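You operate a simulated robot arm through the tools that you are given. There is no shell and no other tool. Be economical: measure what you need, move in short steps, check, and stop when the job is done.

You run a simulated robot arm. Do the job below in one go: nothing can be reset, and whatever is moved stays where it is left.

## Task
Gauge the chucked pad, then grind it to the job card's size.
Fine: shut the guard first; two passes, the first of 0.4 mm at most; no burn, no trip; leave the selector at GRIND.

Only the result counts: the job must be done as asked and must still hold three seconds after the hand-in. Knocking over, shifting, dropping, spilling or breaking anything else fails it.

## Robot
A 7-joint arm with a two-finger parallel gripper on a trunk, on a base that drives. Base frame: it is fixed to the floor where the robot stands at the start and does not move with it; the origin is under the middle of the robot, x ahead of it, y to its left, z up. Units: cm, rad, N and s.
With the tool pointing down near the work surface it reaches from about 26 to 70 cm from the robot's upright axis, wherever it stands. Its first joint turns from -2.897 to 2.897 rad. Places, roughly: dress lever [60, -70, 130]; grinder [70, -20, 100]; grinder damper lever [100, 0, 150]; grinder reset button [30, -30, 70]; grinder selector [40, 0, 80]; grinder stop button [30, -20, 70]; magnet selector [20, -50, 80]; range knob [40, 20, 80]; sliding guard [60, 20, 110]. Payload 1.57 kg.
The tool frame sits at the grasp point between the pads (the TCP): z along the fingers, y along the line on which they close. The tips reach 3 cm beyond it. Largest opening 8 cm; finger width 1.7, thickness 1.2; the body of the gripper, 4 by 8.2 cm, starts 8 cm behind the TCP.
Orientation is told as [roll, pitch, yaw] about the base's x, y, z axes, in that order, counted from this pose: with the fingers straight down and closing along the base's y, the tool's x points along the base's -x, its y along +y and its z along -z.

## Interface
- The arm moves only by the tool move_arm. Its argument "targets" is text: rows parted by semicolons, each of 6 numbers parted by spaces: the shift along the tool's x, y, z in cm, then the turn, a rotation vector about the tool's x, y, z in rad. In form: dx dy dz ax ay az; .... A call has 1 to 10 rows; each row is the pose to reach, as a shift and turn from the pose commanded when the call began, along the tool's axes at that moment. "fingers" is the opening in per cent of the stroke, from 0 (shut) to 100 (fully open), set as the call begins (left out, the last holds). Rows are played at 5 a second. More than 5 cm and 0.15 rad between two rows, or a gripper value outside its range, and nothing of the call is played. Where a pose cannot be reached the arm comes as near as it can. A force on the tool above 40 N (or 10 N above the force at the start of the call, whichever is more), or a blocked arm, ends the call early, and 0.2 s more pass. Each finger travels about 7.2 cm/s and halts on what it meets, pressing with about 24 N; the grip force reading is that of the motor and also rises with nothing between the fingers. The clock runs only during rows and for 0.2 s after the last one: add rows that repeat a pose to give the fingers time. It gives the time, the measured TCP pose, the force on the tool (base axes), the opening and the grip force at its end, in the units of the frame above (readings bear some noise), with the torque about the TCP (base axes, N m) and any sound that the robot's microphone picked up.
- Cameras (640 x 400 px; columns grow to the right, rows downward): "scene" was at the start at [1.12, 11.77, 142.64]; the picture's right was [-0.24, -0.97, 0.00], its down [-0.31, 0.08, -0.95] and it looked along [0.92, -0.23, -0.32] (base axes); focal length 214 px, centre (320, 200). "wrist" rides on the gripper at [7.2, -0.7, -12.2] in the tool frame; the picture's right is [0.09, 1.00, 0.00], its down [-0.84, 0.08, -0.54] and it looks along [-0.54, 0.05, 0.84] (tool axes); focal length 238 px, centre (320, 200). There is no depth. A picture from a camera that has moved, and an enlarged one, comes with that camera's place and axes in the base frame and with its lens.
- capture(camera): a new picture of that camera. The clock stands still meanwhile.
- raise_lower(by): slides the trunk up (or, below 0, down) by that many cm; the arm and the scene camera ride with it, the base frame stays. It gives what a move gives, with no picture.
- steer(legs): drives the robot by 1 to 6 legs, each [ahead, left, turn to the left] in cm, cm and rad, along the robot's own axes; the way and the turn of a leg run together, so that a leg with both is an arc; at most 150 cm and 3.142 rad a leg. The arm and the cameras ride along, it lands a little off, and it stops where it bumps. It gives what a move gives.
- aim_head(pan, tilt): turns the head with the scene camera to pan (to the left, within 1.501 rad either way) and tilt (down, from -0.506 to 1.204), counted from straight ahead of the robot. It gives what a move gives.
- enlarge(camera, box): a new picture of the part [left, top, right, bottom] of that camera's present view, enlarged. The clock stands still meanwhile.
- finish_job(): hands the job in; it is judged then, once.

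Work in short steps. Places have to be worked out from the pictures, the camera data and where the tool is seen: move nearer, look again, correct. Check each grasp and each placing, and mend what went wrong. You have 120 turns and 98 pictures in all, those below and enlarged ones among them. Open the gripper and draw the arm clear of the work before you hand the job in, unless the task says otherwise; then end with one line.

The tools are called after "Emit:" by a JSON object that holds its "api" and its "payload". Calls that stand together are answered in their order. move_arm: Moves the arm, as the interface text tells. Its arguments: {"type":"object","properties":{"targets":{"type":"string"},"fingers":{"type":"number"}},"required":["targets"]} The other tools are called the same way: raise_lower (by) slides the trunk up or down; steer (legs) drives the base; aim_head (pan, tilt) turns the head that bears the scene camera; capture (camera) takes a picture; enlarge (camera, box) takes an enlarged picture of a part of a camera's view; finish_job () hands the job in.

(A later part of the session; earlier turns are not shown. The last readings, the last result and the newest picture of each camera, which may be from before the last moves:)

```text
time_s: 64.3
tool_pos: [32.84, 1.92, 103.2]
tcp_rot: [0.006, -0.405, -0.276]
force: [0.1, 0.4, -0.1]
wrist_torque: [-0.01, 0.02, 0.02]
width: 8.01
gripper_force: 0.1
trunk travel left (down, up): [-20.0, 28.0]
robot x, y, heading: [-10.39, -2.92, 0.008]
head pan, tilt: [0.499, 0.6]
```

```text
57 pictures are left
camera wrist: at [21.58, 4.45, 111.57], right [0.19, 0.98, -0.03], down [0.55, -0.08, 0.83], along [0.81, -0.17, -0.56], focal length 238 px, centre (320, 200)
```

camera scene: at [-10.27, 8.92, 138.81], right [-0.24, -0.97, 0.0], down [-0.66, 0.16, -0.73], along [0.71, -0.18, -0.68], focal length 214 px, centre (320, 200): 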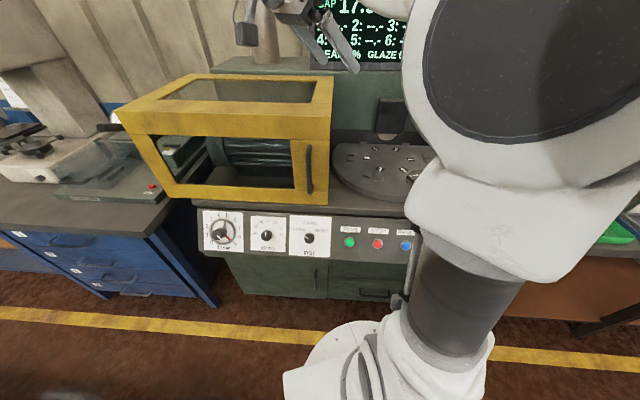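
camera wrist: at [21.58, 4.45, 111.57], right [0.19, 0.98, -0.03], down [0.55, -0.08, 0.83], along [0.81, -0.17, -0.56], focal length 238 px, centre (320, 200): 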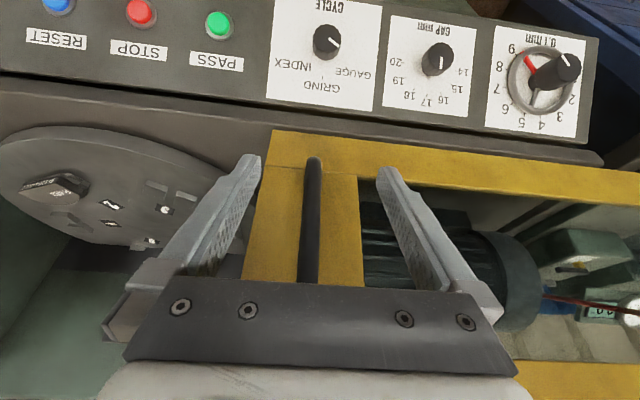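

The bar lies between the open fingers. I advance 5.8 cm horizontally and close on it.

Emit:
{"api": "move_arm", "payload": {"targets": "-1.8 0 0.75 0 0 0; -3.6 0 1.5 0 0 0; -5.34 0 2.26 0 0 0"}}

Emit:
{"api": "move_arm", "payload": {"targets": "0 0 0 0 0 0; 0 0 0 0 0 0; 0 0 0 0 0 0; 0 0 0 0 0 0", "fingers": 0}}

Emit:
{"api": "capture", "payload": {"camera": "wrist"}}

```text
time_s: 65.1
tool_pos: [38.32, 0.22, 103.28]
tcp_rot: [0.006, -0.405, -0.277]
force: [-0.2, 0.0, 1.3]
wrist_torque: [-0.01, 0.0, 0.0]
width: 8.01
gripper_force: 0.0
trunk travel left (down, up): [-20.0, 28.0]
robot x, y, heading: [-10.38, -3.39, 0.011]
head pan, tilt: [0.499, 0.6]
```

```text
time_s: 66.1
tool_pos: [38.3, 0.12, 103.23]
tcp_rot: [0.003, -0.405, -0.278]
force: [-0.3, -2.3, 0.7]
wrist_torque: [-0.86, 0.33, -0.07]
width: 1.58
gripper_force: 31.2
trunk travel left (down, up): [-20.0, 28.0]
robot x, y, heading: [-10.01, -3.32, 0.004]
head pan, tilt: [0.499, 0.6]
```

```text
56 pictures are left
camera wrist: at [27.07, 2.77, 111.53], right [0.19, 0.98, -0.03], down [0.55, -0.08, 0.83], along [0.81, -0.17, -0.56], focal length 238 px, centre (320, 200)
```

wrist: 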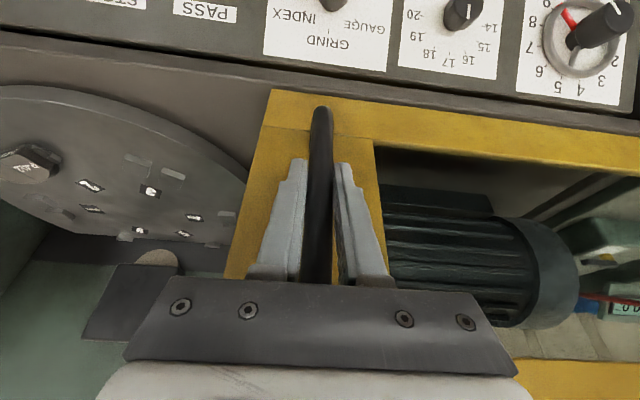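

Gripped (1.58 cm). Drag the guard right along the tool's -y, 10 cm first.

Emit:
{"api": "move_arm", "payload": {"targets": "0 -2 0 0 0 0; 0 -4 0 0 0 0; 0 -6 0 0 0 0; 0 -8 0 0 0 0; 0 -10 0 0 0 0"}}

```text
time_s: 67.3
tool_pos: [35.26, -9.57, 103.27]
tcp_rot: [0.002, -0.401, -0.277]
force: [-23.8, 6.1, -1.1]
wrist_torque: [-1.23, 0.52, -0.01]
width: 1.61
gripper_force: 31.3
trunk travel left (down, up): [-20.0, 28.0]
robot x, y, heading: [-10.49, -3.21, 0.008]
head pan, tilt: [0.499, 0.6]
```

The guide pushes the hand outward, so its direction is about 0.30 rad. I relax outward and continue along the corrected line.

Emit:
{"api": "move_arm", "payload": {"targets": "0.3 0 -0.13 0 0 0; 0.36 -2 -0.15 0 0 0; 0.42 -4 -0.18 0 0 0; 0.48 -6 -0.2 0 0 0; 0.54 -8 -0.23 0 0 0; 0.6 -10 -0.25 0 0 0"}}

```text
time_s: 68.7
tool_pos: [32.25, -19.13, 103.33]
tcp_rot: [0.004, -0.403, -0.279]
force: [-14.3, 2.3, -8.4]
wrist_torque: [-0.82, -0.32, -0.04]
width: 1.56
gripper_force: 31.4
trunk travel left (down, up): [-20.0, 28.0]
robot x, y, heading: [-10.36, -2.94, 0.007]
head pan, tilt: [0.499, 0.6]
```

Going well; continue with a little more relief.

Emit:
{"api": "move_arm", "payload": {"targets": "0.2 0 -0.1 0 0 0; 0.26 -2 -0.12 0 0 0; 0.32 -4 -0.14 0 0 0; 0.38 -6 -0.17 0 0 0; 0.44 -8 -0.2 0 0 0; 0.5 -10 -0.22 0 0 0"}}

Emit:
{"api": "capture", "payload": {"camera": "wrist"}}

```text
time_s: 70.1
tool_pos: [29.09, -28.73, 103.1]
tcp_rot: [0.004, -0.408, -0.276]
force: [4.2, -3.8, 5.6]
wrist_torque: [-0.41, 0.18, 0.03]
width: 1.58
gripper_force: 31.6
trunk travel left (down, up): [-20.0, 28.0]
robot x, y, heading: [-10.26, -3.41, 0.012]
head pan, tilt: [0.499, 0.6]
```

```text
55 pictures are left
camera wrist: at [17.85, -26.04, 111.51], right [0.19, 0.98, -0.03], down [0.55, -0.08, 0.83], along [0.81, -0.18, -0.56], focal length 238 px, centre (320, 200)
```

wrist: 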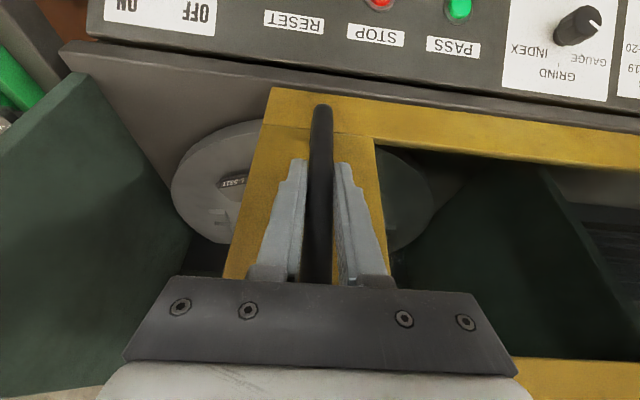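

The guard is halfway over the chuck. Continue up to 14 cm.

Emit:
{"api": "move_arm", "payload": {"targets": "0.06 -2 -0.02 0 0 0; 0.12 -4 -0.05 0 0 0; 0.18 -6 -0.07 0 0 0; 0.24 -8 -0.1 0 0 0; 0.3 -10 -0.12 0 0 0; 0.36 -12 -0.15 0 0 0; 0.42 -14 -0.17 0 0 0"}}

Emit:
{"api": "capture", "payload": {"camera": "wrist"}}

```text
time_s: 71.7
tool_pos: [24.71, -41.84, 103.24]
tcp_rot: [0.004, -0.409, -0.279]
force: [7.5, -5.1, 20.4]
wrist_torque: [-0.57, -0.19, 0.0]
width: 1.6
gripper_force: 31.5
trunk travel left (down, up): [-20.0, 28.0]
robot x, y, heading: [-10.16, -3.03, 0.008]
head pan, tilt: [0.499, 0.6]
```

```text
54 pictures are left
camera wrist: at [13.55, -39.17, 111.45], right [0.19, 0.98, -0.03], down [0.55, -0.08, 0.83], along [0.81, -0.18, -0.56], focal length 238 px, centre (320, 200)
```

wrist: 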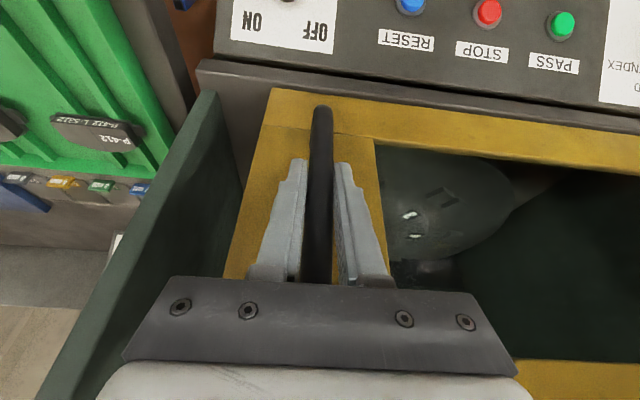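

About 3–4 cm remains to the side wall. Continue gently in 1 cm rows.

Emit:
{"api": "move_arm", "payload": {"targets": "0.1 -1 -0.1 0 0 0; 0.13 -2 -0.12 0 0 0; 0.16 -3 -0.13 0 0 0; 0.19 -4 -0.14 0 0 0; 0.22 -5 -0.15 0 0 0"}}

Emit:
{"api": "capture", "payload": {"camera": "wrist"}}

```text
time_s: 72.9
tool_pos: [23.35, -46.48, 103.0]
tcp_rot: [0.002, -0.406, -0.278]
force: [13.5, -3.8, 17.7]
wrist_torque: [-0.82, -0.33, -0.01]
width: 1.54
gripper_force: 31.8
trunk travel left (down, up): [-20.0, 28.0]
robot x, y, heading: [-10.08, -3.19, 0.009]
head pan, tilt: [0.499, 0.6]
```

```text
53 pictures are left
camera wrist: at [11.96, -43.87, 111.35], right [0.19, 0.98, -0.03], down [0.55, -0.08, 0.83], along [0.81, -0.18, -0.56], focal length 238 px, centre (320, 200)
```

wrist: 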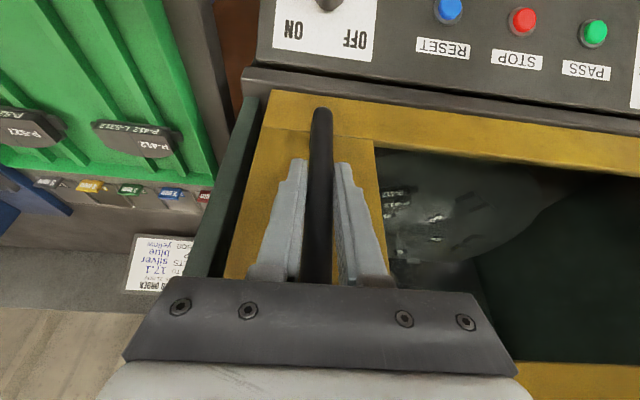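

Still a small gap; push on up to 3 cm with small rows, easing inward.

Emit:
{"api": "move_arm", "payload": {"targets": "-0.15 -0.7 -0.05 0 0 0; -0.15 -1.4 -0.06 0 0 0; -0.13 -2.1 -0.06 0 0 0; -0.1 -2.8 -0.08 0 0 0; -0.1 -3.4 -0.1 0 0 0"}}

Emit:
{"api": "capture", "payload": {"camera": "wrist"}}

```text
time_s: 74.1
tool_pos: [22.08, -49.87, 103.01]
tcp_rot: [0.005, -0.401, -0.281]
force: [-3.9, -5.3, -1.9]
wrist_torque: [-0.74, 0.44, -0.08]
width: 1.59
gripper_force: 31.5
trunk travel left (down, up): [-20.0, 28.0]
robot x, y, heading: [-10.13, -2.71, 0.004]
head pan, tilt: [0.499, 0.6]
```

```text
52 pictures are left
camera wrist: at [10.87, -47.3, 111.38], right [0.19, 0.98, -0.03], down [0.56, -0.08, 0.83], along [0.81, -0.18, -0.56], focal length 238 px, centre (320, 200)
```

wrist: 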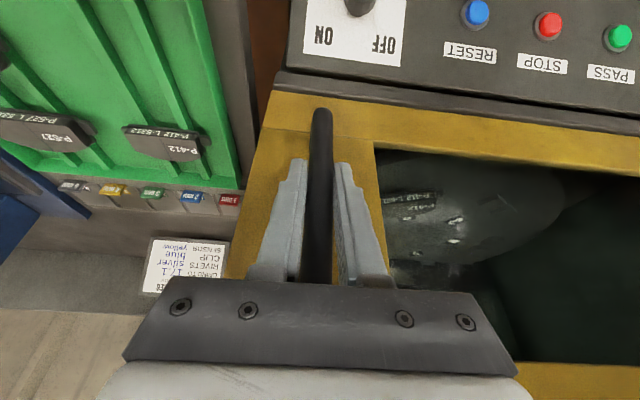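

The guard now overlaps the side wall. Check the display for OPEN/SHUT.

Emit:
{"api": "aim_head", "payload": {"pan": 0.1, "tilt": 0.35}}

Emit:
{"api": "capture", "payload": {"camera": "scene"}}

```text
time_s: 75.0
tool_pos: [22.04, -49.74, 103.05]
tcp_rot: [0.008, -0.404, -0.278]
force: [-13.3, -2.1, -10.6]
wrist_torque: [-1.04, 0.72, 0.01]
width: 1.61
gripper_force: 31.6
trunk travel left (down, up): [-20.0, 28.0]
robot x, y, heading: [-10.34, -2.92, 0.008]
head pan, tilt: [0.099, 0.351]
```

```text
51 pictures are left
camera scene: at [-9.14, 11.85, 142.36], right [0.11, -0.99, 0.0], down [-0.34, -0.04, -0.94], along [0.93, 0.1, -0.34], focal length 214 px, centre (320, 200)
```

scene: 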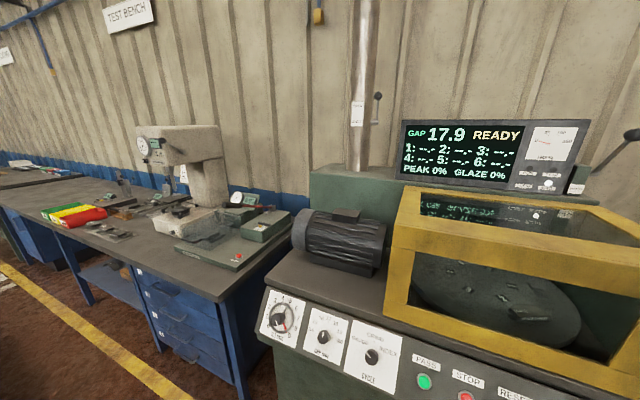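

READY: the guard is shut. Open the fingers, withdraw 8 cm and then go to a view point above the PASS button.

Emit:
{"api": "move_arm", "payload": {"targets": "0 0 0 0 0 0; 0 0 0 0 0 0; 0 0 0 0 0 0; 2.5 0 -1.05 0 0 0; 5 0 -2.1 0 0 0; 7.4 0 -3.1 0 0 0", "fingers": 60}}

Emit:
{"api": "move_arm", "payload": {"targets": "0.55 4.2 1.1 0 0 0; 1.1 8.4 2.2 0 0 0; 1.65 12.6 3.3 0 0 0; 2.2 16.8 4.4 0 0 0; 2.75 21 5.5 0 0 0; 3.3 25.2 6.6 0 0 0; 3.85 29.4 7.7 0 0 0; 4.4 33.6 8.8 0 0 0; 5 37.9 9.8 0 0 0", "fingers": 0}}

Emit:
{"api": "capture", "payload": {"camera": "wrist"}}

Emit:
{"api": "capture", "payload": {"camera": "scene"}}

```text
time_s: 76.4
tool_pos: [14.74, -47.39, 103.09]
tcp_rot: [0.004, -0.405, -0.275]
force: [0.6, 0.8, -0.7]
wrist_torque: [0.01, 0.01, 0.0]
width: 4.78
gripper_force: 0.0
trunk travel left (down, up): [-20.0, 28.0]
robot x, y, heading: [-10.51, -3.19, 0.004]
head pan, tilt: [0.099, 0.351]
```

```text
time_s: 78.4
tool_pos: [24.17, -10.74, 92.24]
tcp_rot: [0.006, -0.404, -0.277]
force: [0.1, 0.2, 0.0]
wrist_torque: [0.02, 0.03, 0.0]
width: 0.0
gripper_force: 21.7
trunk travel left (down, up): [-20.0, 28.0]
robot x, y, heading: [-10.57, -3.2, 0.01]
head pan, tilt: [0.099, 0.351]
```

```text
50 pictures are left
camera wrist: at [12.92, -8.2, 100.57], right [0.19, 0.98, -0.03], down [0.55, -0.08, 0.83], along [0.81, -0.17, -0.56], focal length 238 px, centre (320, 200)
```

wrist: 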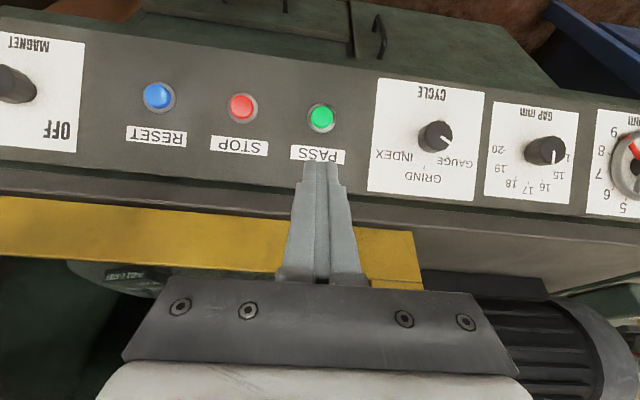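

```text
49 pictures are left
camera scene: at [-9.07, 11.89, 142.37], right [0.11, -0.99, 0.0], down [-0.34, -0.04, -0.94], along [0.93, 0.1, -0.34], focal length 214 px, centre (320, 200)
```

scene: 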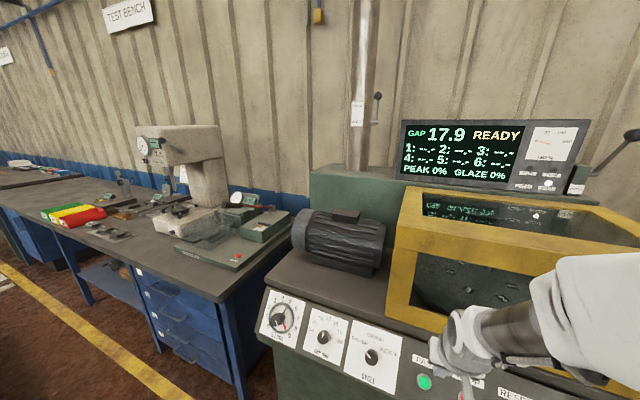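

PASS is near (31.5,-12.4,75) and the panel is inclined about 48°. I pitch the hand to about -0.8 so it is square to the panel and come within 3 cm of the button.

Emit:
{"api": "move_arm", "payload": {"targets": "0.5 0.1 3.3 0 -0.1 0; 1 0.2 6.6 0 -0.2 0; 1.5 0.3 9.9 0 -0.3 0; 2.1 0.4 13.2 0 -0.4 0"}}

Emit:
{"api": "capture", "payload": {"camera": "wrist"}}

Emit:
{"api": "capture", "payload": {"camera": "scene"}}

```text
time_s: 79.4
tool_pos: [32.26, -12.04, 79.47]
tcp_rot: [0.014, -0.802, -0.284]
force: [-17.1, 10.0, 17.3]
wrist_torque: [-0.14, -0.15, 0.1]
width: 0.02
gripper_force: 21.2
out of reach, approached as far as the arm can: row 1, 2, 3, 4
trunk travel left (down, up): [-20.0, 28.0]
robot x, y, heading: [-10.42, -3.46, 0.006]
head pan, tilt: [0.099, 0.351]
stopped in row 4: the force on the tool passed its limit at 182 N (the readings are from after the stop); the commanded pose is now the measured one
```

```text
48 pictures are left
camera wrist: at [18.63, -8.87, 82.68], right [0.21, 0.98, -0.06], down [0.2, 0.01, 0.98], along [0.96, -0.22, -0.2], focal length 238 px, centre (320, 200)
```

wrist: 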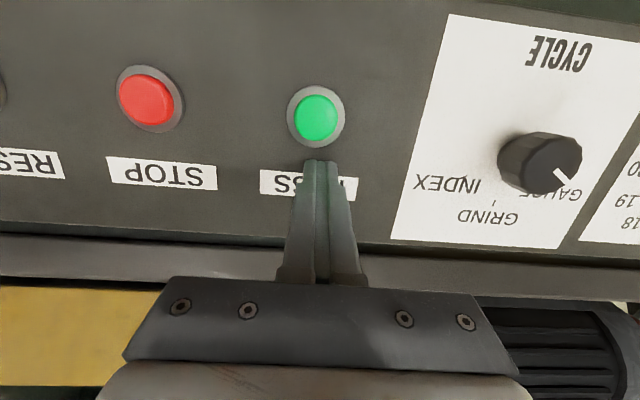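

```text
47 pictures are left
camera scene: at [-9.31, 11.99, 142.4], right [0.11, -0.99, 0.0], down [-0.34, -0.04, -0.94], along [0.93, 0.1, -0.34], focal length 214 px, centre (320, 200)
```

scene: 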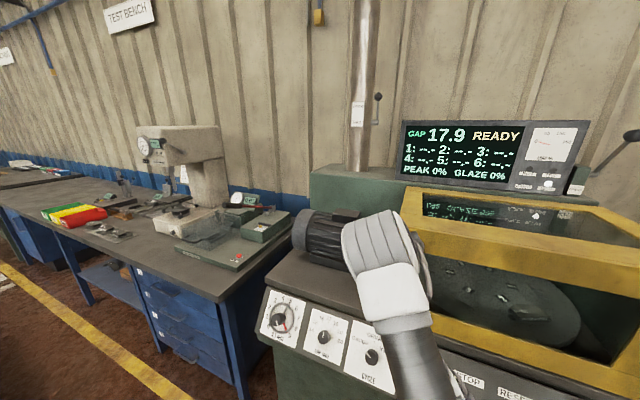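

The pose was too close to the robot for the arm, and the tip touched the panel beside PASS; display still READY. I back the robot off 25 cm, which also clears the tool.

Emit:
{"api": "steer", "payload": {"legs": [[-25, 0, 0]]}}

Emit:
{"api": "capture", "payload": {"camera": "wrist"}}

```text
time_s: 81.6
tool_pos: [7.1, -12.24, 79.18]
tcp_rot: [0.012, -0.8, -0.281]
force: [0.6, 0.9, 0.8]
wrist_torque: [-0.03, 0.01, 0.01]
width: 0.0
gripper_force: 21.3
trunk travel left (down, up): [-20.0, 28.0]
robot x, y, heading: [-35.79, -3.62, 0.017]
head pan, tilt: [0.099, 0.351]
```

```text
46 pictures are left
camera wrist: at [-6.44, -9.12, 82.56], right [0.21, 0.98, -0.06], down [0.21, 0.01, 0.98], along [0.96, -0.21, -0.2], focal length 238 px, centre (320, 200)
```

wrist: 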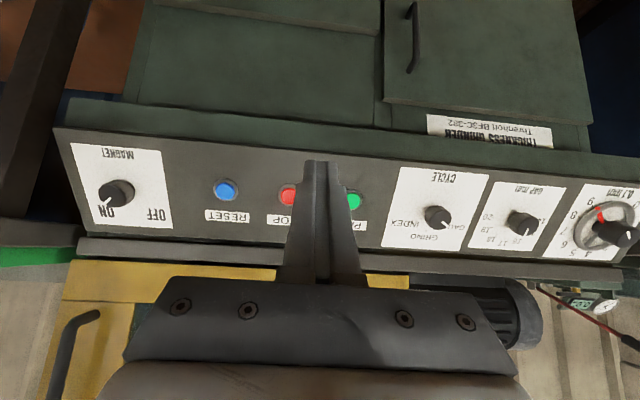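

PASS triangulates to (32.0,-12.5,74.4). Move to 3 cm short of it along the panel normal.

Emit:
{"api": "move_arm", "payload": {"targets": "-2.66 1.33 2.91 0 0 0; -5.32 2.67 5.82 0 0 0; -7.98 4 8.73 0 0 0; -10.64 5.33 11.64 0 0 0; -13.3 6.67 14.55 0 0 0"}}

Emit:
{"api": "capture", "payload": {"camera": "wrist"}}

```text
time_s: 82.8
tool_pos: [27.89, -11.11, 78.67]
tcp_rot: [0.011, -0.802, -0.281]
force: [0.0, -0.5, 0.0]
wrist_torque: [0.0, 0.02, 0.0]
width: 0.0
gripper_force: 21.4
trunk travel left (down, up): [-20.0, 28.0]
robot x, y, heading: [-35.41, -3.26, 0.017]
head pan, tilt: [0.099, 0.351]
```

```text
45 pictures are left
camera wrist: at [14.34, -7.95, 81.89], right [0.21, 0.98, -0.06], down [0.21, 0.01, 0.98], along [0.96, -0.21, -0.2], focal length 238 px, centre (320, 200)
```

wrist: 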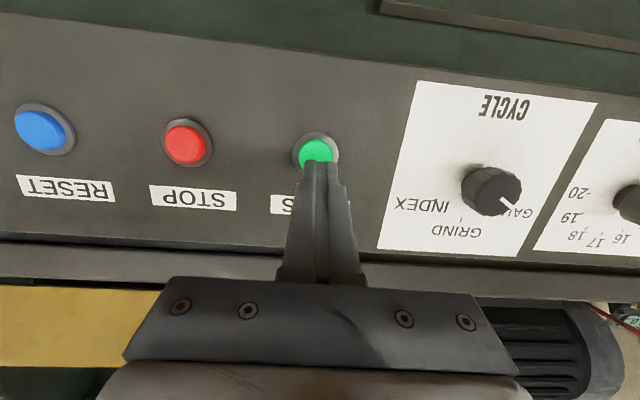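

Tip is lined up within 0.4 cm. Press forward in small rows, then retract.

Emit:
{"api": "move_arm", "payload": {"targets": "0.25 -0.3 1.5 0 0 0; 0.25 -0.3 2.4 0 0 0; 0.25 -0.3 2.8 0 0 0; 0.25 -0.3 3.1 0 0 0; 0.25 -0.3 3.4 0 0 0; 0.25 -0.3 3.4 0 0 0; 0.25 -0.3 1.5 0 0 0; 0 0 0 0 0 0"}}

Emit:
{"api": "capture", "payload": {"camera": "scene"}}

```text
time_s: 84.6
tool_pos: [27.82, -11.14, 78.71]
tcp_rot: [0.011, -0.8, -0.281]
force: [0.1, 0.1, -0.5]
wrist_torque: [-0.02, -0.02, 0.04]
width: 0.01
gripper_force: 20.9
trunk travel left (down, up): [-20.0, 28.0]
robot x, y, heading: [-35.67, -3.27, 0.017]
head pan, tilt: [0.099, 0.351]
heard: click
```

```text
44 pictures are left
camera scene: at [-34.46, 11.63, 142.35], right [0.11, -0.99, 0.0], down [-0.34, -0.04, -0.94], along [0.93, 0.11, -0.34], focal length 214 px, centre (320, 200)
```

scene: 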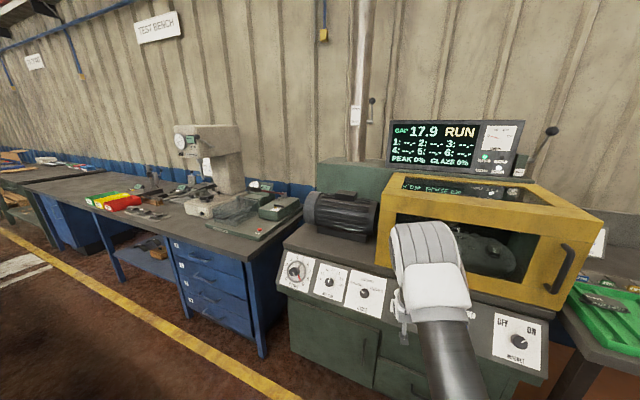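

Click, and the display says RUN. I wait by holding the pose, then read the display.

Emit:
{"api": "move_arm", "payload": {"targets": "0 0 0 0 0 0; 0 0 0 0 0 0; 0 0 0 0 0 0; 0 0 0 0 0 0; 0 0 0 0 0 0; 0 0 0 0 0 0; 0 0 0 0 0 0; 0 0 0 0 0 0; 0 0 0 0 0 0; 0 0 0 0 0 0"}}

Emit:
{"api": "move_arm", "payload": {"targets": "0 0 0 0 0 0; 0 0 0 0 0 0; 0 0 0 0 0 0; 0 0 0 0 0 0; 0 0 0 0 0 0; 0 0 0 0 0 0; 0 0 0 0 0 0; 0 0 0 0 0 0; 0 0 0 0 0 0; 0 0 0 0 0 0"}}

Emit:
{"api": "enlarge", "payload": {"camera": "scene", "box": [380, 110, 540, 190]}}

```text
time_s: 86.8
tool_pos: [27.96, -11.18, 78.78]
tcp_rot: [0.012, -0.801, -0.281]
force: [-0.2, -0.1, -1.0]
wrist_torque: [0.0, 0.0, 0.0]
width: 0.0
gripper_force: 21.0
trunk travel left (down, up): [-20.0, 28.0]
robot x, y, heading: [-35.54, -3.12, 0.014]
head pan, tilt: [0.099, 0.351]
```

```text
time_s: 89.0
tool_pos: [27.87, -11.09, 78.66]
tcp_rot: [0.014, -0.8, -0.281]
force: [1.2, -0.6, -0.6]
wrist_torque: [0.02, -0.02, 0.0]
width: 0.0
gripper_force: 21.2
trunk travel left (down, up): [-20.0, 28.0]
robot x, y, heading: [-35.42, -3.34, 0.013]
head pan, tilt: [0.099, 0.351]
```

```text
4.00 times, centred on (460, 150) of scene
camera zoom: at [-34.48, 11.64, 142.36], right [0.11, -0.99, 0.0], down [-0.34, -0.04, -0.94], along [0.93, 0.11, -0.34], focal length 858 px, centre (-240, 400)
```

zoom: 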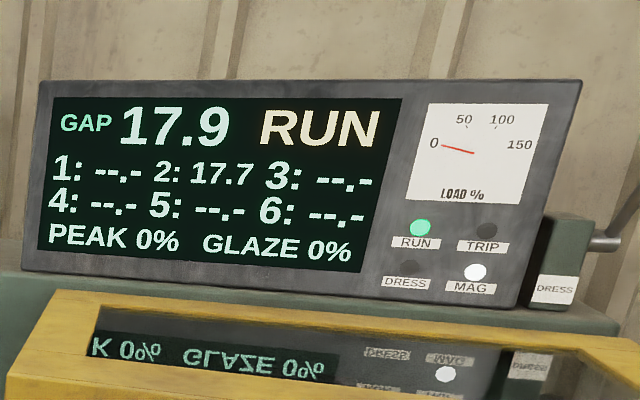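

Pad gauges 17.7 at station 2. Plan: first pass at gap 17.4, second at 17.1. Now go in front of the CYCLE knob, fingers opening, and look.

Emit:
{"api": "move_arm", "payload": {"targets": "-0.1 2 -2 0 0 0; -0.2 5 -4 0 0 0; -0.3 9 -4.5 0 0 0; -0.48 13 -4.5 0 0 0; -0.48 13.8 -4.5 0 0 0", "fingers": 60}}

Emit:
{"api": "capture", "payload": {"camera": "wrist"}}

Emit:
{"api": "capture", "payload": {"camera": "scene"}}

```text
time_s: 90.2
tool_pos: [28.83, 3.01, 82.48]
tcp_rot: [0.011, -0.801, -0.282]
force: [-0.2, 0.5, 0.4]
wrist_torque: [0.01, 0.01, 0.01]
width: 4.79
gripper_force: 0.0
trunk travel left (down, up): [-20.0, 28.0]
robot x, y, heading: [-35.6, -3.34, 0.012]
head pan, tilt: [0.099, 0.351]
```

```text
42 pictures are left
camera wrist: at [15.25, 6.12, 85.69], right [0.21, 0.98, -0.06], down [0.21, 0.01, 0.98], along [0.96, -0.21, -0.2], focal length 238 px, centre (320, 200)
```

wrist: 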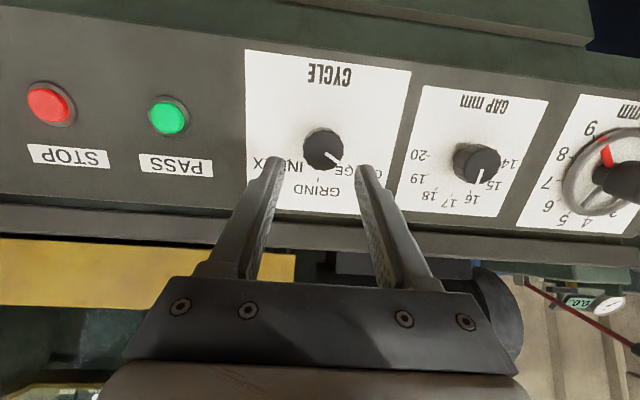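

```text
41 pictures are left
camera scene: at [-34.48, 11.64, 142.36], right [0.11, -0.99, 0.0], down [-0.34, -0.04, -0.94], along [0.93, 0.11, -0.34], focal length 214 px, centre (320, 200)
```

scene: 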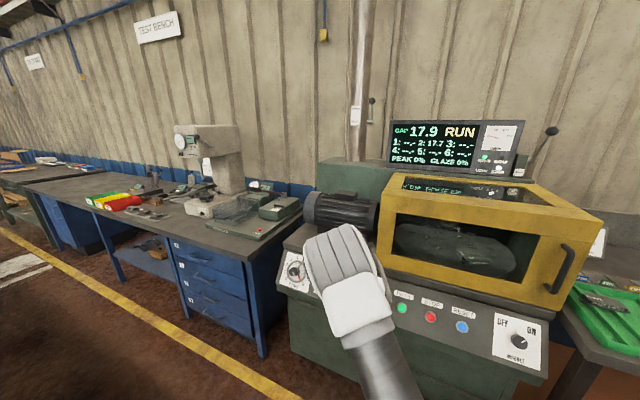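

The cap is about 7 cm ahead on the tool axis, 3.4 cm wide. Wait for the cycle, advance so the fingers straddle the knob, without closing yet.

Emit:
{"api": "move_arm", "payload": {"targets": "0 0.2 1.5 0 0 0; 0 0.2 3 0 0 0; 0 0.2 4.2 0 0 0; 0 0.2 5.1 0 0 0; 0 0.2 5.1 0 0 0; 0 0.2 5.1 0 0 0; 0 0.2 5.1 0 0 0; 0 0.2 5.1 0 0 0; 0 0.2 5.1 0 0 0; 0 0.2 5.1 0 0 0"}}

Emit:
{"api": "capture", "payload": {"camera": "wrist"}}

Emit:
{"api": "enlarge", "payload": {"camera": "scene", "box": [380, 110, 540, 190]}}

```text
time_s: 92.4
tool_pos: [32.36, 2.12, 78.85]
tcp_rot: [0.013, -0.8, -0.281]
force: [0.1, -0.3, -0.1]
wrist_torque: [0.0, -0.02, -0.01]
width: 4.81
gripper_force: 0.1
trunk travel left (down, up): [-20.0, 28.0]
robot x, y, heading: [-36.05, -3.28, 0.013]
head pan, tilt: [0.099, 0.351]
```

```text
40 pictures are left
camera wrist: at [18.86, 5.31, 82.16], right [0.21, 0.98, -0.06], down [0.21, 0.01, 0.98], along [0.96, -0.21, -0.2], focal length 238 px, centre (320, 200)
```

wrist: 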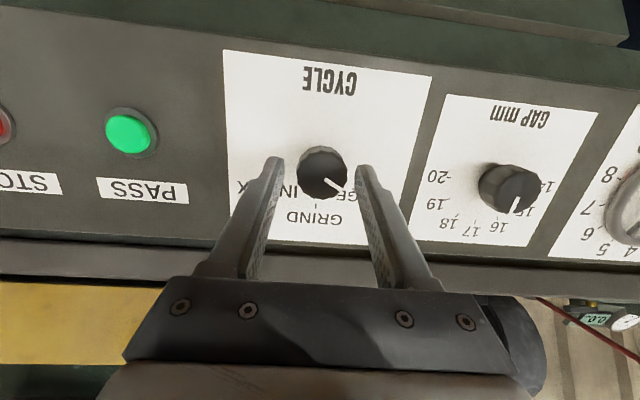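

```text
4.00 times, centred on (460, 150) of scene
camera zoom: at [-34.48, 11.64, 142.36], right [0.11, -0.99, 0.0], down [-0.34, -0.04, -0.94], along [0.93, 0.11, -0.34], focal length 858 px, centre (-240, 400)
```

zoom: 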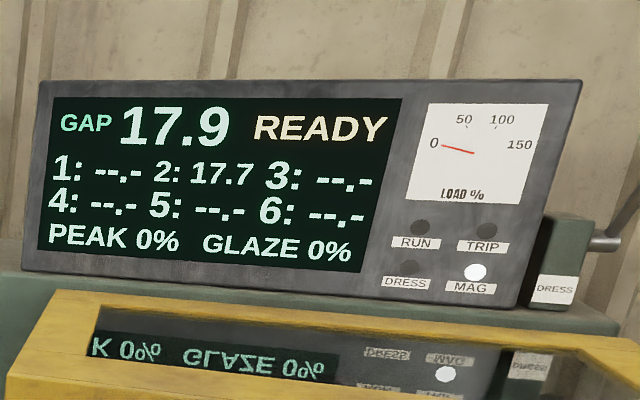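

Machine READY. Advance 1.2 cm more, close on the knob, and turn clockwise toward GRIND by about 0.9 rad.

Emit:
{"api": "move_arm", "payload": {"targets": "0 0 0.6 0 0 0; 0 0 1.2 0 0 0"}}

Emit:
{"api": "move_arm", "payload": {"targets": "0 0 0 0 0 0; 0 0 0 0 0 0; 0 0 0 0 0 0; 0 0 0 0 0 0.14; 0 0 0 0 0 0.28; 0 0 0 0 0 0.42; 0 0 0 0 0 0.56; 0 0 0 0 0 0.7; 0 0 0 0 0 0.82; 0 0 0 0 0 0.9", "fingers": 0}}

Emit:
{"api": "capture", "payload": {"camera": "wrist"}}

```text
time_s: 93.0
tool_pos: [33.28, 1.9, 78.01]
tcp_rot: [0.013, -0.801, -0.281]
force: [0.4, 0.2, 0.1]
wrist_torque: [-0.01, 0.01, -0.01]
width: 4.81
gripper_force: 0.0
trunk travel left (down, up): [-20.0, 28.0]
robot x, y, heading: [-35.84, -3.45, 0.011]
head pan, tilt: [0.099, 0.351]
```

```text
time_s: 95.4
tool_pos: [33.62, 2.75, 78.42]
tcp_rot: [0.699, -0.45, -1.339]
force: [-3.9, 1.6, 2.9]
wrist_torque: [-0.02, -0.51, 0.1]
width: 3.66
gripper_force: 42.7
trunk travel left (down, up): [-20.0, 28.0]
robot x, y, heading: [-35.47, -3.34, 0.013]
head pan, tilt: [0.099, 0.351]
stopped in row 10: the force on the tool passed its limit at 40 N (the readings are from after the stop); the commanded pose is now the measured one
```

```text
38 pictures are left
camera wrist: at [22.93, 10.98, 83.23], right [0.66, 0.53, 0.54], down [-0.15, -0.6, 0.78], along [0.74, -0.6, -0.32], focal length 238 px, centre (320, 200)
```

wrist: 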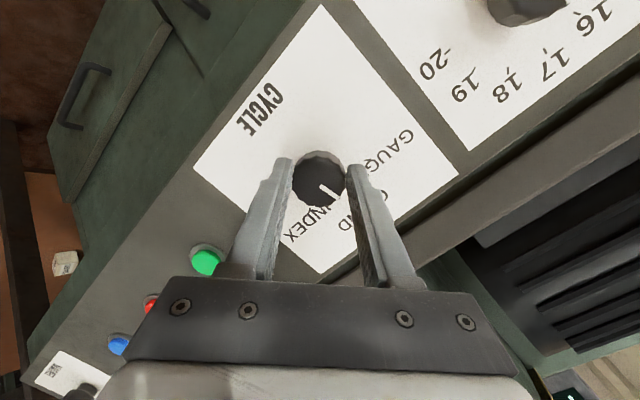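

The pointer appears at GRIND. Release and back off to check.

Emit:
{"api": "move_arm", "payload": {"targets": "0 0 0 0 0 0; 0 0 0 0 0 0; 0 0 -2 0 0 0; 0 0 -4 0 0 0; 0 0 -6 0 0 0", "fingers": 65}}

Emit:
{"api": "capture", "payload": {"camera": "wrist"}}

```text
time_s: 96.6
tool_pos: [29.34, 3.6, 82.53]
tcp_rot: [0.697, -0.452, -1.338]
force: [0.6, -0.4, 0.3]
wrist_torque: [-0.01, 0.01, -0.02]
width: 5.16
gripper_force: 0.2
trunk travel left (down, up): [-20.0, 28.0]
robot x, y, heading: [-36.02, -3.05, 0.016]
head pan, tilt: [0.099, 0.351]
```

```text
37 pictures are left
camera wrist: at [18.68, 11.89, 87.27], right [0.66, 0.53, 0.53], down [-0.15, -0.6, 0.78], along [0.74, -0.6, -0.32], focal length 238 px, centre (320, 200)
```

wrist: 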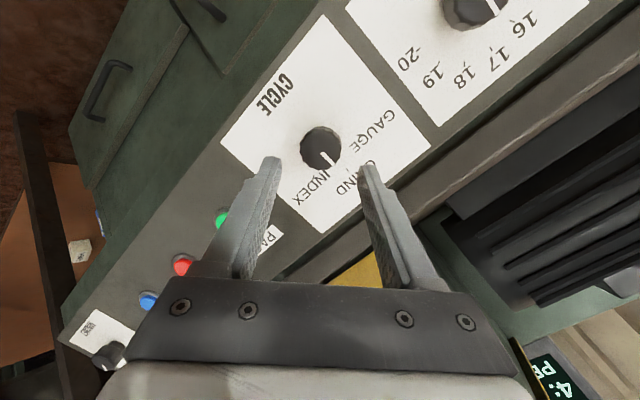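

Zoom on the selector to be sure.

Emit:
{"api": "enlarge", "payload": {"camera": "wrist", "box": [260, 80, 420, 220]}}

```text
2.86 times, centred on (340, 150) of wrist
camera zoom: at [18.68, 11.89, 87.27], right [0.66, 0.53, 0.53], down [-0.15, -0.6, 0.78], along [0.74, -0.6, -0.32], focal length 681 px, centre (263, 343)
```

zoom: 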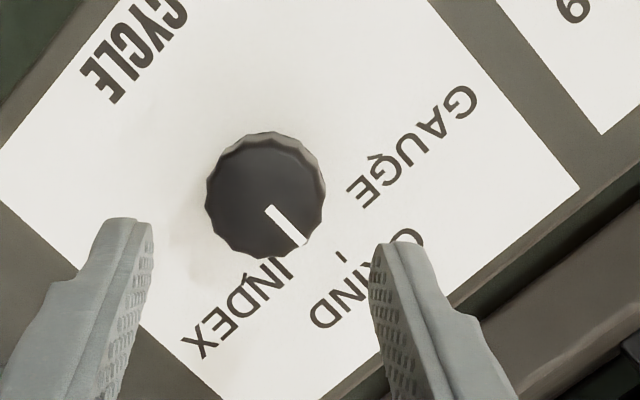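

Pointer is exactly at the GRIND tick. Now retract, un-rotate the hand, and drive a little forward-left so the 0.1 mm wheel is in reach.

Emit:
{"api": "move_arm", "payload": {"targets": "0 0 -2 0 0 -0.14; 0 0 -4 0 0 -0.28; 0 0 -6 0 0 -0.42; 0 0 -8 0 0 -0.56; 0 0 -9 0 0 -0.7; 0 0 -9 0 0 -0.84; 0 0 -9 0 0 -0.9"}}

Emit:
{"api": "steer", "payload": {"legs": [[10, 15, 0]]}}

Emit:
{"api": "capture", "payload": {"camera": "wrist"}}

```text
time_s: 98.2
tool_pos: [22.93, 5.32, 88.61]
tcp_rot: [0.022, -0.808, -0.278]
force: [-0.4, -0.3, 0.3]
wrist_torque: [0.04, -0.02, 0.01]
width: 5.19
gripper_force: 0.1
trunk travel left (down, up): [-20.0, 28.0]
robot x, y, heading: [-35.29, -3.31, 0.018]
head pan, tilt: [0.099, 0.351]
```

```text
time_s: 100.0
tool_pos: [32.69, 20.3, 88.64]
tcp_rot: [0.025, -0.808, -0.284]
force: [0.5, -0.2, 0.4]
wrist_torque: [0.01, 0.02, -0.01]
width: 5.19
gripper_force: 0.1
trunk travel left (down, up): [-20.0, 28.0]
robot x, y, heading: [-25.99, 11.82, 0.012]
head pan, tilt: [0.099, 0.351]
```

```text
35 pictures are left
camera wrist: at [19.07, 23.3, 91.82], right [0.2, 0.98, -0.05], down [0.19, 0.01, 0.98], along [0.96, -0.21, -0.19], focal length 238 px, centre (320, 200)
```

wrist: 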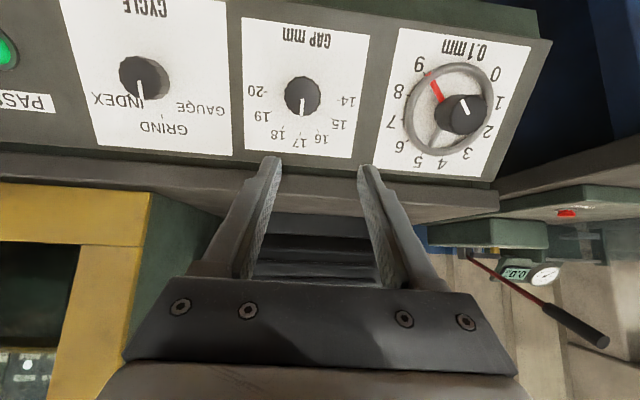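

Zoom on the 0.1 mm wheel to understand its shape.

Emit:
{"api": "enlarge", "payload": {"camera": "wrist", "box": [370, 20, 540, 190]}}

```text
2.35 times, centred on (455, 105) of wrist
camera zoom: at [19.07, 23.3, 91.82], right [0.2, 0.98, -0.05], down [0.19, 0.01, 0.98], along [0.96, -0.21, -0.19], focal length 561 px, centre (2, 424)
```

zoom: 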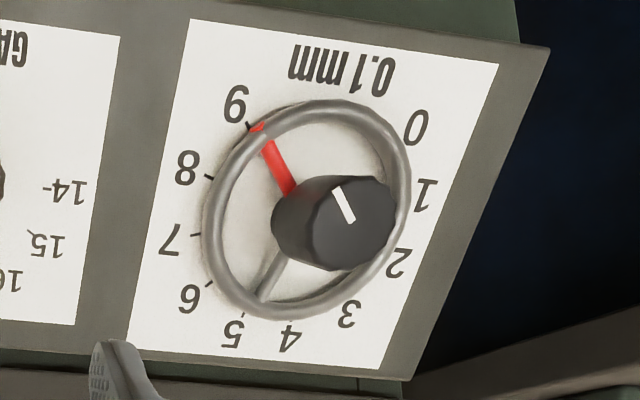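

The wheel's centre knob protrudes; its red spoke and white line both point at 9. I move in front of that knob for a second view.

Emit:
{"api": "move_arm", "payload": {"targets": "0.9 3.3 0.2 0 0 0; 1.8 6.6 0.4 0 0 0; 2.7 10 0.6 0 0 0; 3.6 13.3 0.75 0 0 0"}}

Emit:
{"api": "capture", "payload": {"camera": "wrist"}}

```text
time_s: 101.0
tool_pos: [34.48, 33.62, 85.89]
tcp_rot: [0.026, -0.809, -0.284]
force: [0.5, -0.5, -0.3]
wrist_torque: [0.02, -0.01, 0.01]
width: 5.22
gripper_force: 0.0
trunk travel left (down, up): [-20.0, 28.0]
robot x, y, heading: [-26.49, 11.45, 0.014]
head pan, tilt: [0.099, 0.351]
```

```text
33 pictures are left
camera wrist: at [20.82, 36.76, 88.94], right [0.2, 0.98, -0.05], down [0.19, 0.01, 0.98], along [0.96, -0.21, -0.19], focal length 238 px, centre (320, 200)
```

wrist: 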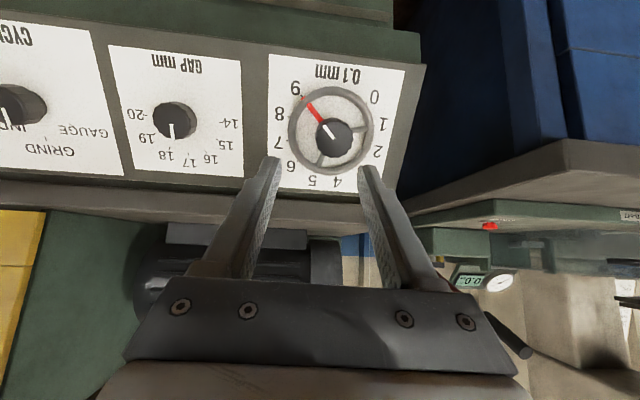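

Knob cap about 11–12 cm ahead, 1.5 cm to the left. I approach halfway while rotating the hand +1.3 rad, so that I can turn it -2.6 rad after gripping.

Emit:
{"api": "move_arm", "payload": {"targets": "0 0.5 1 0 0 0.145; 0 1 2 0 0 0.29; 0 1.5 3 0 0 0.435; 0 1.5 4 0 0 0.58; 0 1.5 5 0 0 0.725; 0 1.5 5 0 0 0.87; 0 1.5 5 0 0 1.015; 0 1.5 5 0 0 1.16; 0 1.5 5 0 0 1.3"}}

Emit:
{"api": "capture", "payload": {"camera": "wrist"}}

```text
time_s: 103.0
tool_pos: [38.33, 34.2, 82.42]
tcp_rot: [0.794, -0.174, -1.65]
force: [0.2, -0.1, 0.5]
wrist_torque: [0.01, 0.02, 0.02]
width: 5.18
gripper_force: 0.1
trunk travel left (down, up): [-20.0, 28.0]
robot x, y, heading: [-26.12, 11.94, 0.012]
head pan, tilt: [0.099, 0.351]
```

```text
32 pictures are left
camera wrist: at [29.67, 43.52, 89.03], right [0.71, 0.16, 0.68], down [-0.39, -0.72, 0.57], along [0.58, -0.68, -0.45], focal length 238 px, centre (320, 200)
```

wrist: 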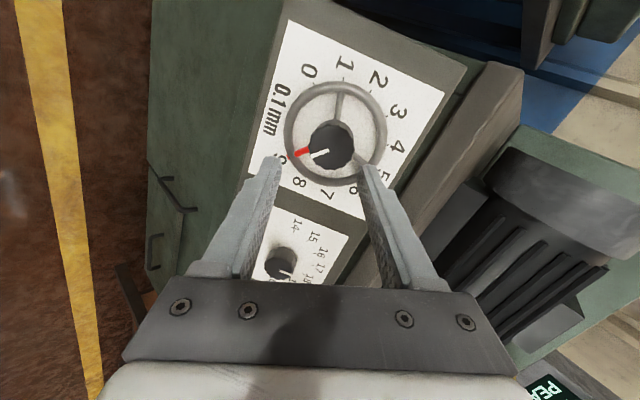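

The cap is 7 cm ahead, 0.65 cm off sideways. Advance to straddle it.

Emit:
{"api": "move_arm", "payload": {"targets": "0.1 0.65 1.5 0 0 0; 0.1 0.65 3 0 0 0; 0.1 0.65 4.2 0 0 0; 0.1 0.65 4.8 0 0 0; 0.1 0.65 5.1 0 0 0"}}

Emit:
{"api": "capture", "payload": {"camera": "wrist"}}

```text
time_s: 104.2
tool_pos: [42.21, 33.37, 79.31]
tcp_rot: [0.794, -0.176, -1.646]
force: [-0.6, -0.1, 0.1]
wrist_torque: [-0.02, 0.01, -0.01]
width: 5.17
gripper_force: 0.1
trunk travel left (down, up): [-20.0, 28.0]
robot x, y, heading: [-26.29, 11.33, 0.01]
head pan, tilt: [0.099, 0.351]
```

```text
31 pictures are left
camera wrist: at [33.68, 42.72, 85.92], right [0.71, 0.16, 0.68], down [-0.39, -0.72, 0.58], along [0.58, -0.68, -0.45], focal length 238 px, centre (320, 200)
```

wrist: 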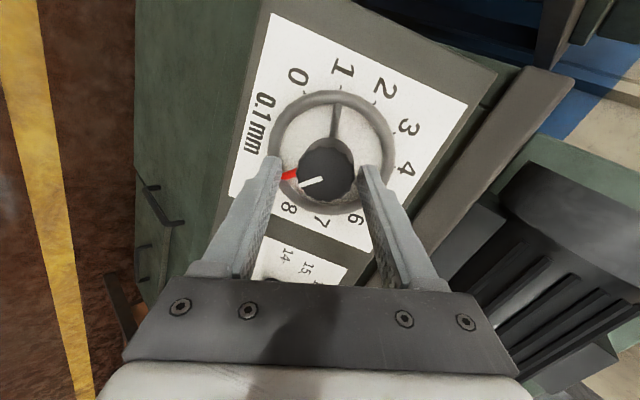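

Tips are about 1 cm past the cap. Shift 0.4 sideways and 0.3 deeper, close, and start turning counter-clockwise.

Emit:
{"api": "move_arm", "payload": {"targets": "0 0.4 0.3 0 0 0; 0 0.4 0.3 0 0 0"}}

Emit:
{"api": "move_arm", "payload": {"targets": "0 0 0 0 0 0; 0 0 0 0 0 0; 0 0 0 0 0 0; 0 0 0 0 0 -0.14; 0 0 0 0 0 -0.28; 0 0 0 0 0 -0.42; 0 0 0 0 0 -0.56; 0 0 0 0 0 -0.7; 0 0 0 0 0 -0.84; 0 0 0 0 0 -0.98", "fingers": 0}}

Emit:
{"api": "enlarge", "payload": {"camera": "scene", "box": [380, 80, 580, 200]}}

```text
time_s: 104.8
tool_pos: [42.74, 33.36, 79.41]
tcp_rot: [0.793, -0.177, -1.647]
force: [0.5, 0.3, 1.0]
wrist_torque: [0.0, -0.01, -0.03]
width: 5.21
gripper_force: 0.1
trunk travel left (down, up): [-20.0, 28.0]
robot x, y, heading: [-26.22, 11.67, 0.007]
head pan, tilt: [0.099, 0.351]
```

```text
time_s: 107.0
tool_pos: [42.79, 33.25, 79.22]
tcp_rot: [0.335, -0.749, -0.725]
force: [-4.3, -4.0, 1.9]
wrist_torque: [-0.33, 0.5, -0.52]
width: 3.87
gripper_force: 43.7
trunk travel left (down, up): [-20.0, 28.0]
robot x, y, heading: [-25.9, 11.85, 0.011]
head pan, tilt: [0.099, 0.351]
```

```text
3.20 times, centred on (480, 140) of scene
camera zoom: at [-24.89, 26.7, 142.37], right [0.11, -0.99, 0.0], down [-0.34, -0.04, -0.94], along [0.93, 0.1, -0.34], focal length 686 px, centre (-192, 392)
```

zoom: 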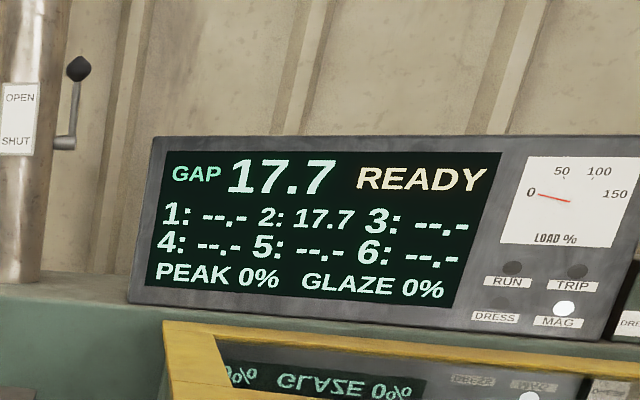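

GAP now 17.7, and the damper is at OPEN. Turn 3 more steps (≈1.5 rad).

Emit:
{"api": "move_arm", "payload": {"targets": "0 0 0 0 0 -0.148; 0 0 0 0 0 -0.296; 0 0 0 0 0 -0.444; 0 0 0 0 0 -0.592; 0 0 0 0 0 -0.74; 0 0 0 0 0 -0.888; 0 0 0 0 0 -1.036; 0 0 0 0 0 -1.184; 0 0 0 0 0 -1.332; 0 0 0 0 0 -1.48"}}

Emit:
{"api": "enlarge", "payload": {"camera": "scene", "box": [380, 80, 580, 200]}}

Emit:
{"api": "capture", "payload": {"camera": "wrist"}}

```text
time_s: 109.2
tool_pos: [42.89, 33.32, 79.41]
tcp_rot: [-0.761, -0.308, 1.013]
force: [-2.0, -13.0, 1.8]
wrist_torque: [-1.08, 0.01, -1.35]
width: 4.0
gripper_force: 44.4
trunk travel left (down, up): [-20.0, 28.0]
robot x, y, heading: [-26.0, 11.88, 0.014]
head pan, tilt: [0.099, 0.351]
```

```text
3.20 times, centred on (480, 140) of scene
camera zoom: at [-24.88, 26.65, 142.38], right [0.11, -0.99, 0.0], down [-0.34, -0.04, -0.94], along [0.93, 0.1, -0.34], focal length 686 px, centre (-192, 392)
```

zoom: 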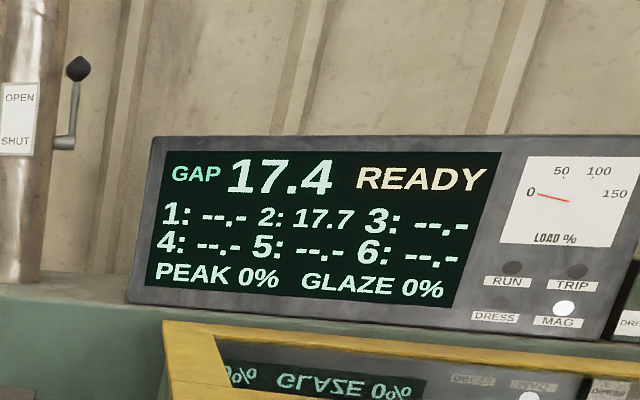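

```text
28 pictures are left
camera wrist: at [30.78, 29.42, 86.09], right [-0.55, 0.48, -0.68], down [0.0, 0.82, 0.58], along [0.84, 0.31, -0.45], focal length 238 px, centre (320, 200)
```

wrist: 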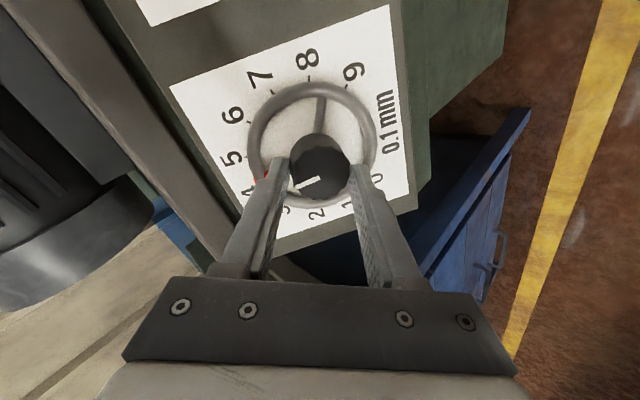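

GAP 17.4. Release, retract 8 cm and un-rotate the hand.

Emit:
{"api": "move_arm", "payload": {"targets": "0 0 0 0 0 0; 0 0 0 0 0 0; 0 0 -1.5 0 0 0; 0 0 -3 0 0 0.1; 0 0 -5 0 0 0.24; 0 0 -7 0 0 0.38; 0 0 -8 0 0 0.52; 0 0 -8 0 0 0.66; 0 0 -8 0 0 0.8; 0 0 -8 0 0 0.94", "fingers": 70}}

Emit:
{"api": "move_arm", "payload": {"targets": "0 0 0 0 0 0.11; 0 0 0 0 0 0.22", "fingers": 0}}

```text
time_s: 111.4
tool_pos: [37.13, 34.72, 84.87]
tcp_rot: [-0.199, -0.789, 0.028]
force: [0.0, -0.8, -0.6]
wrist_torque: [0.03, 0.02, -0.01]
width: 5.57
gripper_force: 0.2
trunk travel left (down, up): [-20.0, 28.0]
robot x, y, heading: [-25.86, 11.74, 0.005]
head pan, tilt: [0.099, 0.351]
```

```text
time_s: 112.0
tool_pos: [37.13, 34.93, 84.94]
tcp_rot: [0.025, -0.808, -0.286]
force: [-0.3, -0.4, -0.6]
wrist_torque: [0.0, 0.02, 0.03]
width: 0.01
gripper_force: 16.2
trunk travel left (down, up): [-20.0, 28.0]
robot x, y, heading: [-26.03, 11.93, 0.014]
head pan, tilt: [0.099, 0.351]
```

Travel along the panel to before PASS.

Emit:
{"api": "move_arm", "payload": {"targets": "0.19 -4.7 0 0 0 0; 0.38 -9.4 0 0 0 0; 0.57 -14.1 0 0 0 0; 0.76 -18.8 0 0 0 0; 0.95 -23.5 0.3 0 0 0; 1.14 -28.2 0.8 0 0 0; 1.33 -32.9 1.4 0 0 0; 1.52 -37.6 2.2 0 0 0; 1.7 -42.3 3.4 0 0 0; 1.9 -46.7 4.8 0 0 0"}}

Emit:
{"api": "capture", "payload": {"camera": "wrist"}}

```text
time_s: 114.2
tool_pos: [27.1, -10.69, 79.42]
tcp_rot: [0.026, -0.811, -0.282]
force: [0.4, 0.2, -1.0]
wrist_torque: [-0.02, 0.04, 0.04]
width: 0.0
gripper_force: 21.1
trunk travel left (down, up): [-20.0, 28.0]
robot x, y, heading: [-26.16, 11.91, 0.014]
head pan, tilt: [0.099, 0.351]
```

```text
27 pictures are left
camera wrist: at [13.44, -7.73, 82.67], right [0.2, 0.98, -0.05], down [0.19, 0.01, 0.98], along [0.96, -0.2, -0.19], focal length 238 px, centre (320, 200)
```

wrist: 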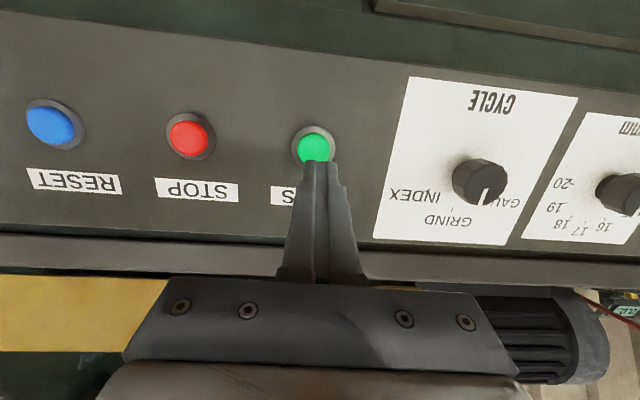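

Aligned (need -0.5 in y). Press PASS for the first pass (0.3 mm).

Emit:
{"api": "move_arm", "payload": {"targets": "0.2 -0.5 2 0 0 0; 0.2 -0.5 3.5 0 0 0; 0.2 -0.5 3.9 0 0 0; 0.2 -0.5 4.2 0 0 0; 0.2 -0.5 4.5 0 0 0; 0.2 -0.5 4.5 0 0 0; 0.2 -0.5 2.5 0 0 0; 0 0 0 0 0 0"}}

Emit:
{"api": "enlarge", "payload": {"camera": "scene", "box": [380, 80, 580, 200]}}

```text
time_s: 116.0
tool_pos: [26.9, -10.72, 79.28]
tcp_rot: [0.025, -0.809, -0.283]
force: [0.0, -0.5, -1.1]
wrist_torque: [0.0, 0.03, -0.01]
width: 0.0
gripper_force: 21.0
trunk travel left (down, up): [-20.0, 28.0]
robot x, y, heading: [-26.11, 11.49, 0.011]
head pan, tilt: [0.099, 0.351]
heard: click
```

```text
3.20 times, centred on (480, 140) of scene
camera zoom: at [-24.83, 26.71, 142.36], right [0.11, -0.99, 0.0], down [-0.34, -0.04, -0.94], along [0.93, 0.1, -0.34], focal length 686 px, centre (-192, 392)
```

zoom: 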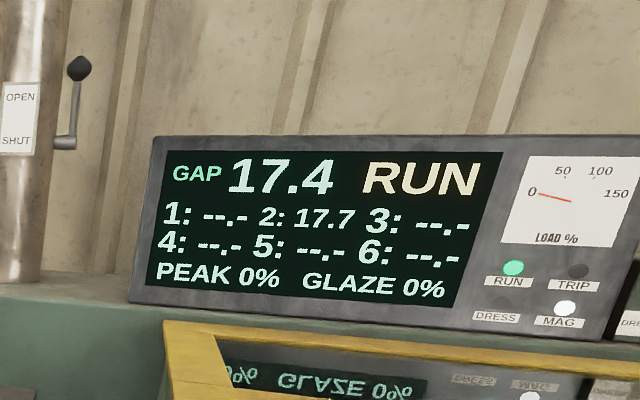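

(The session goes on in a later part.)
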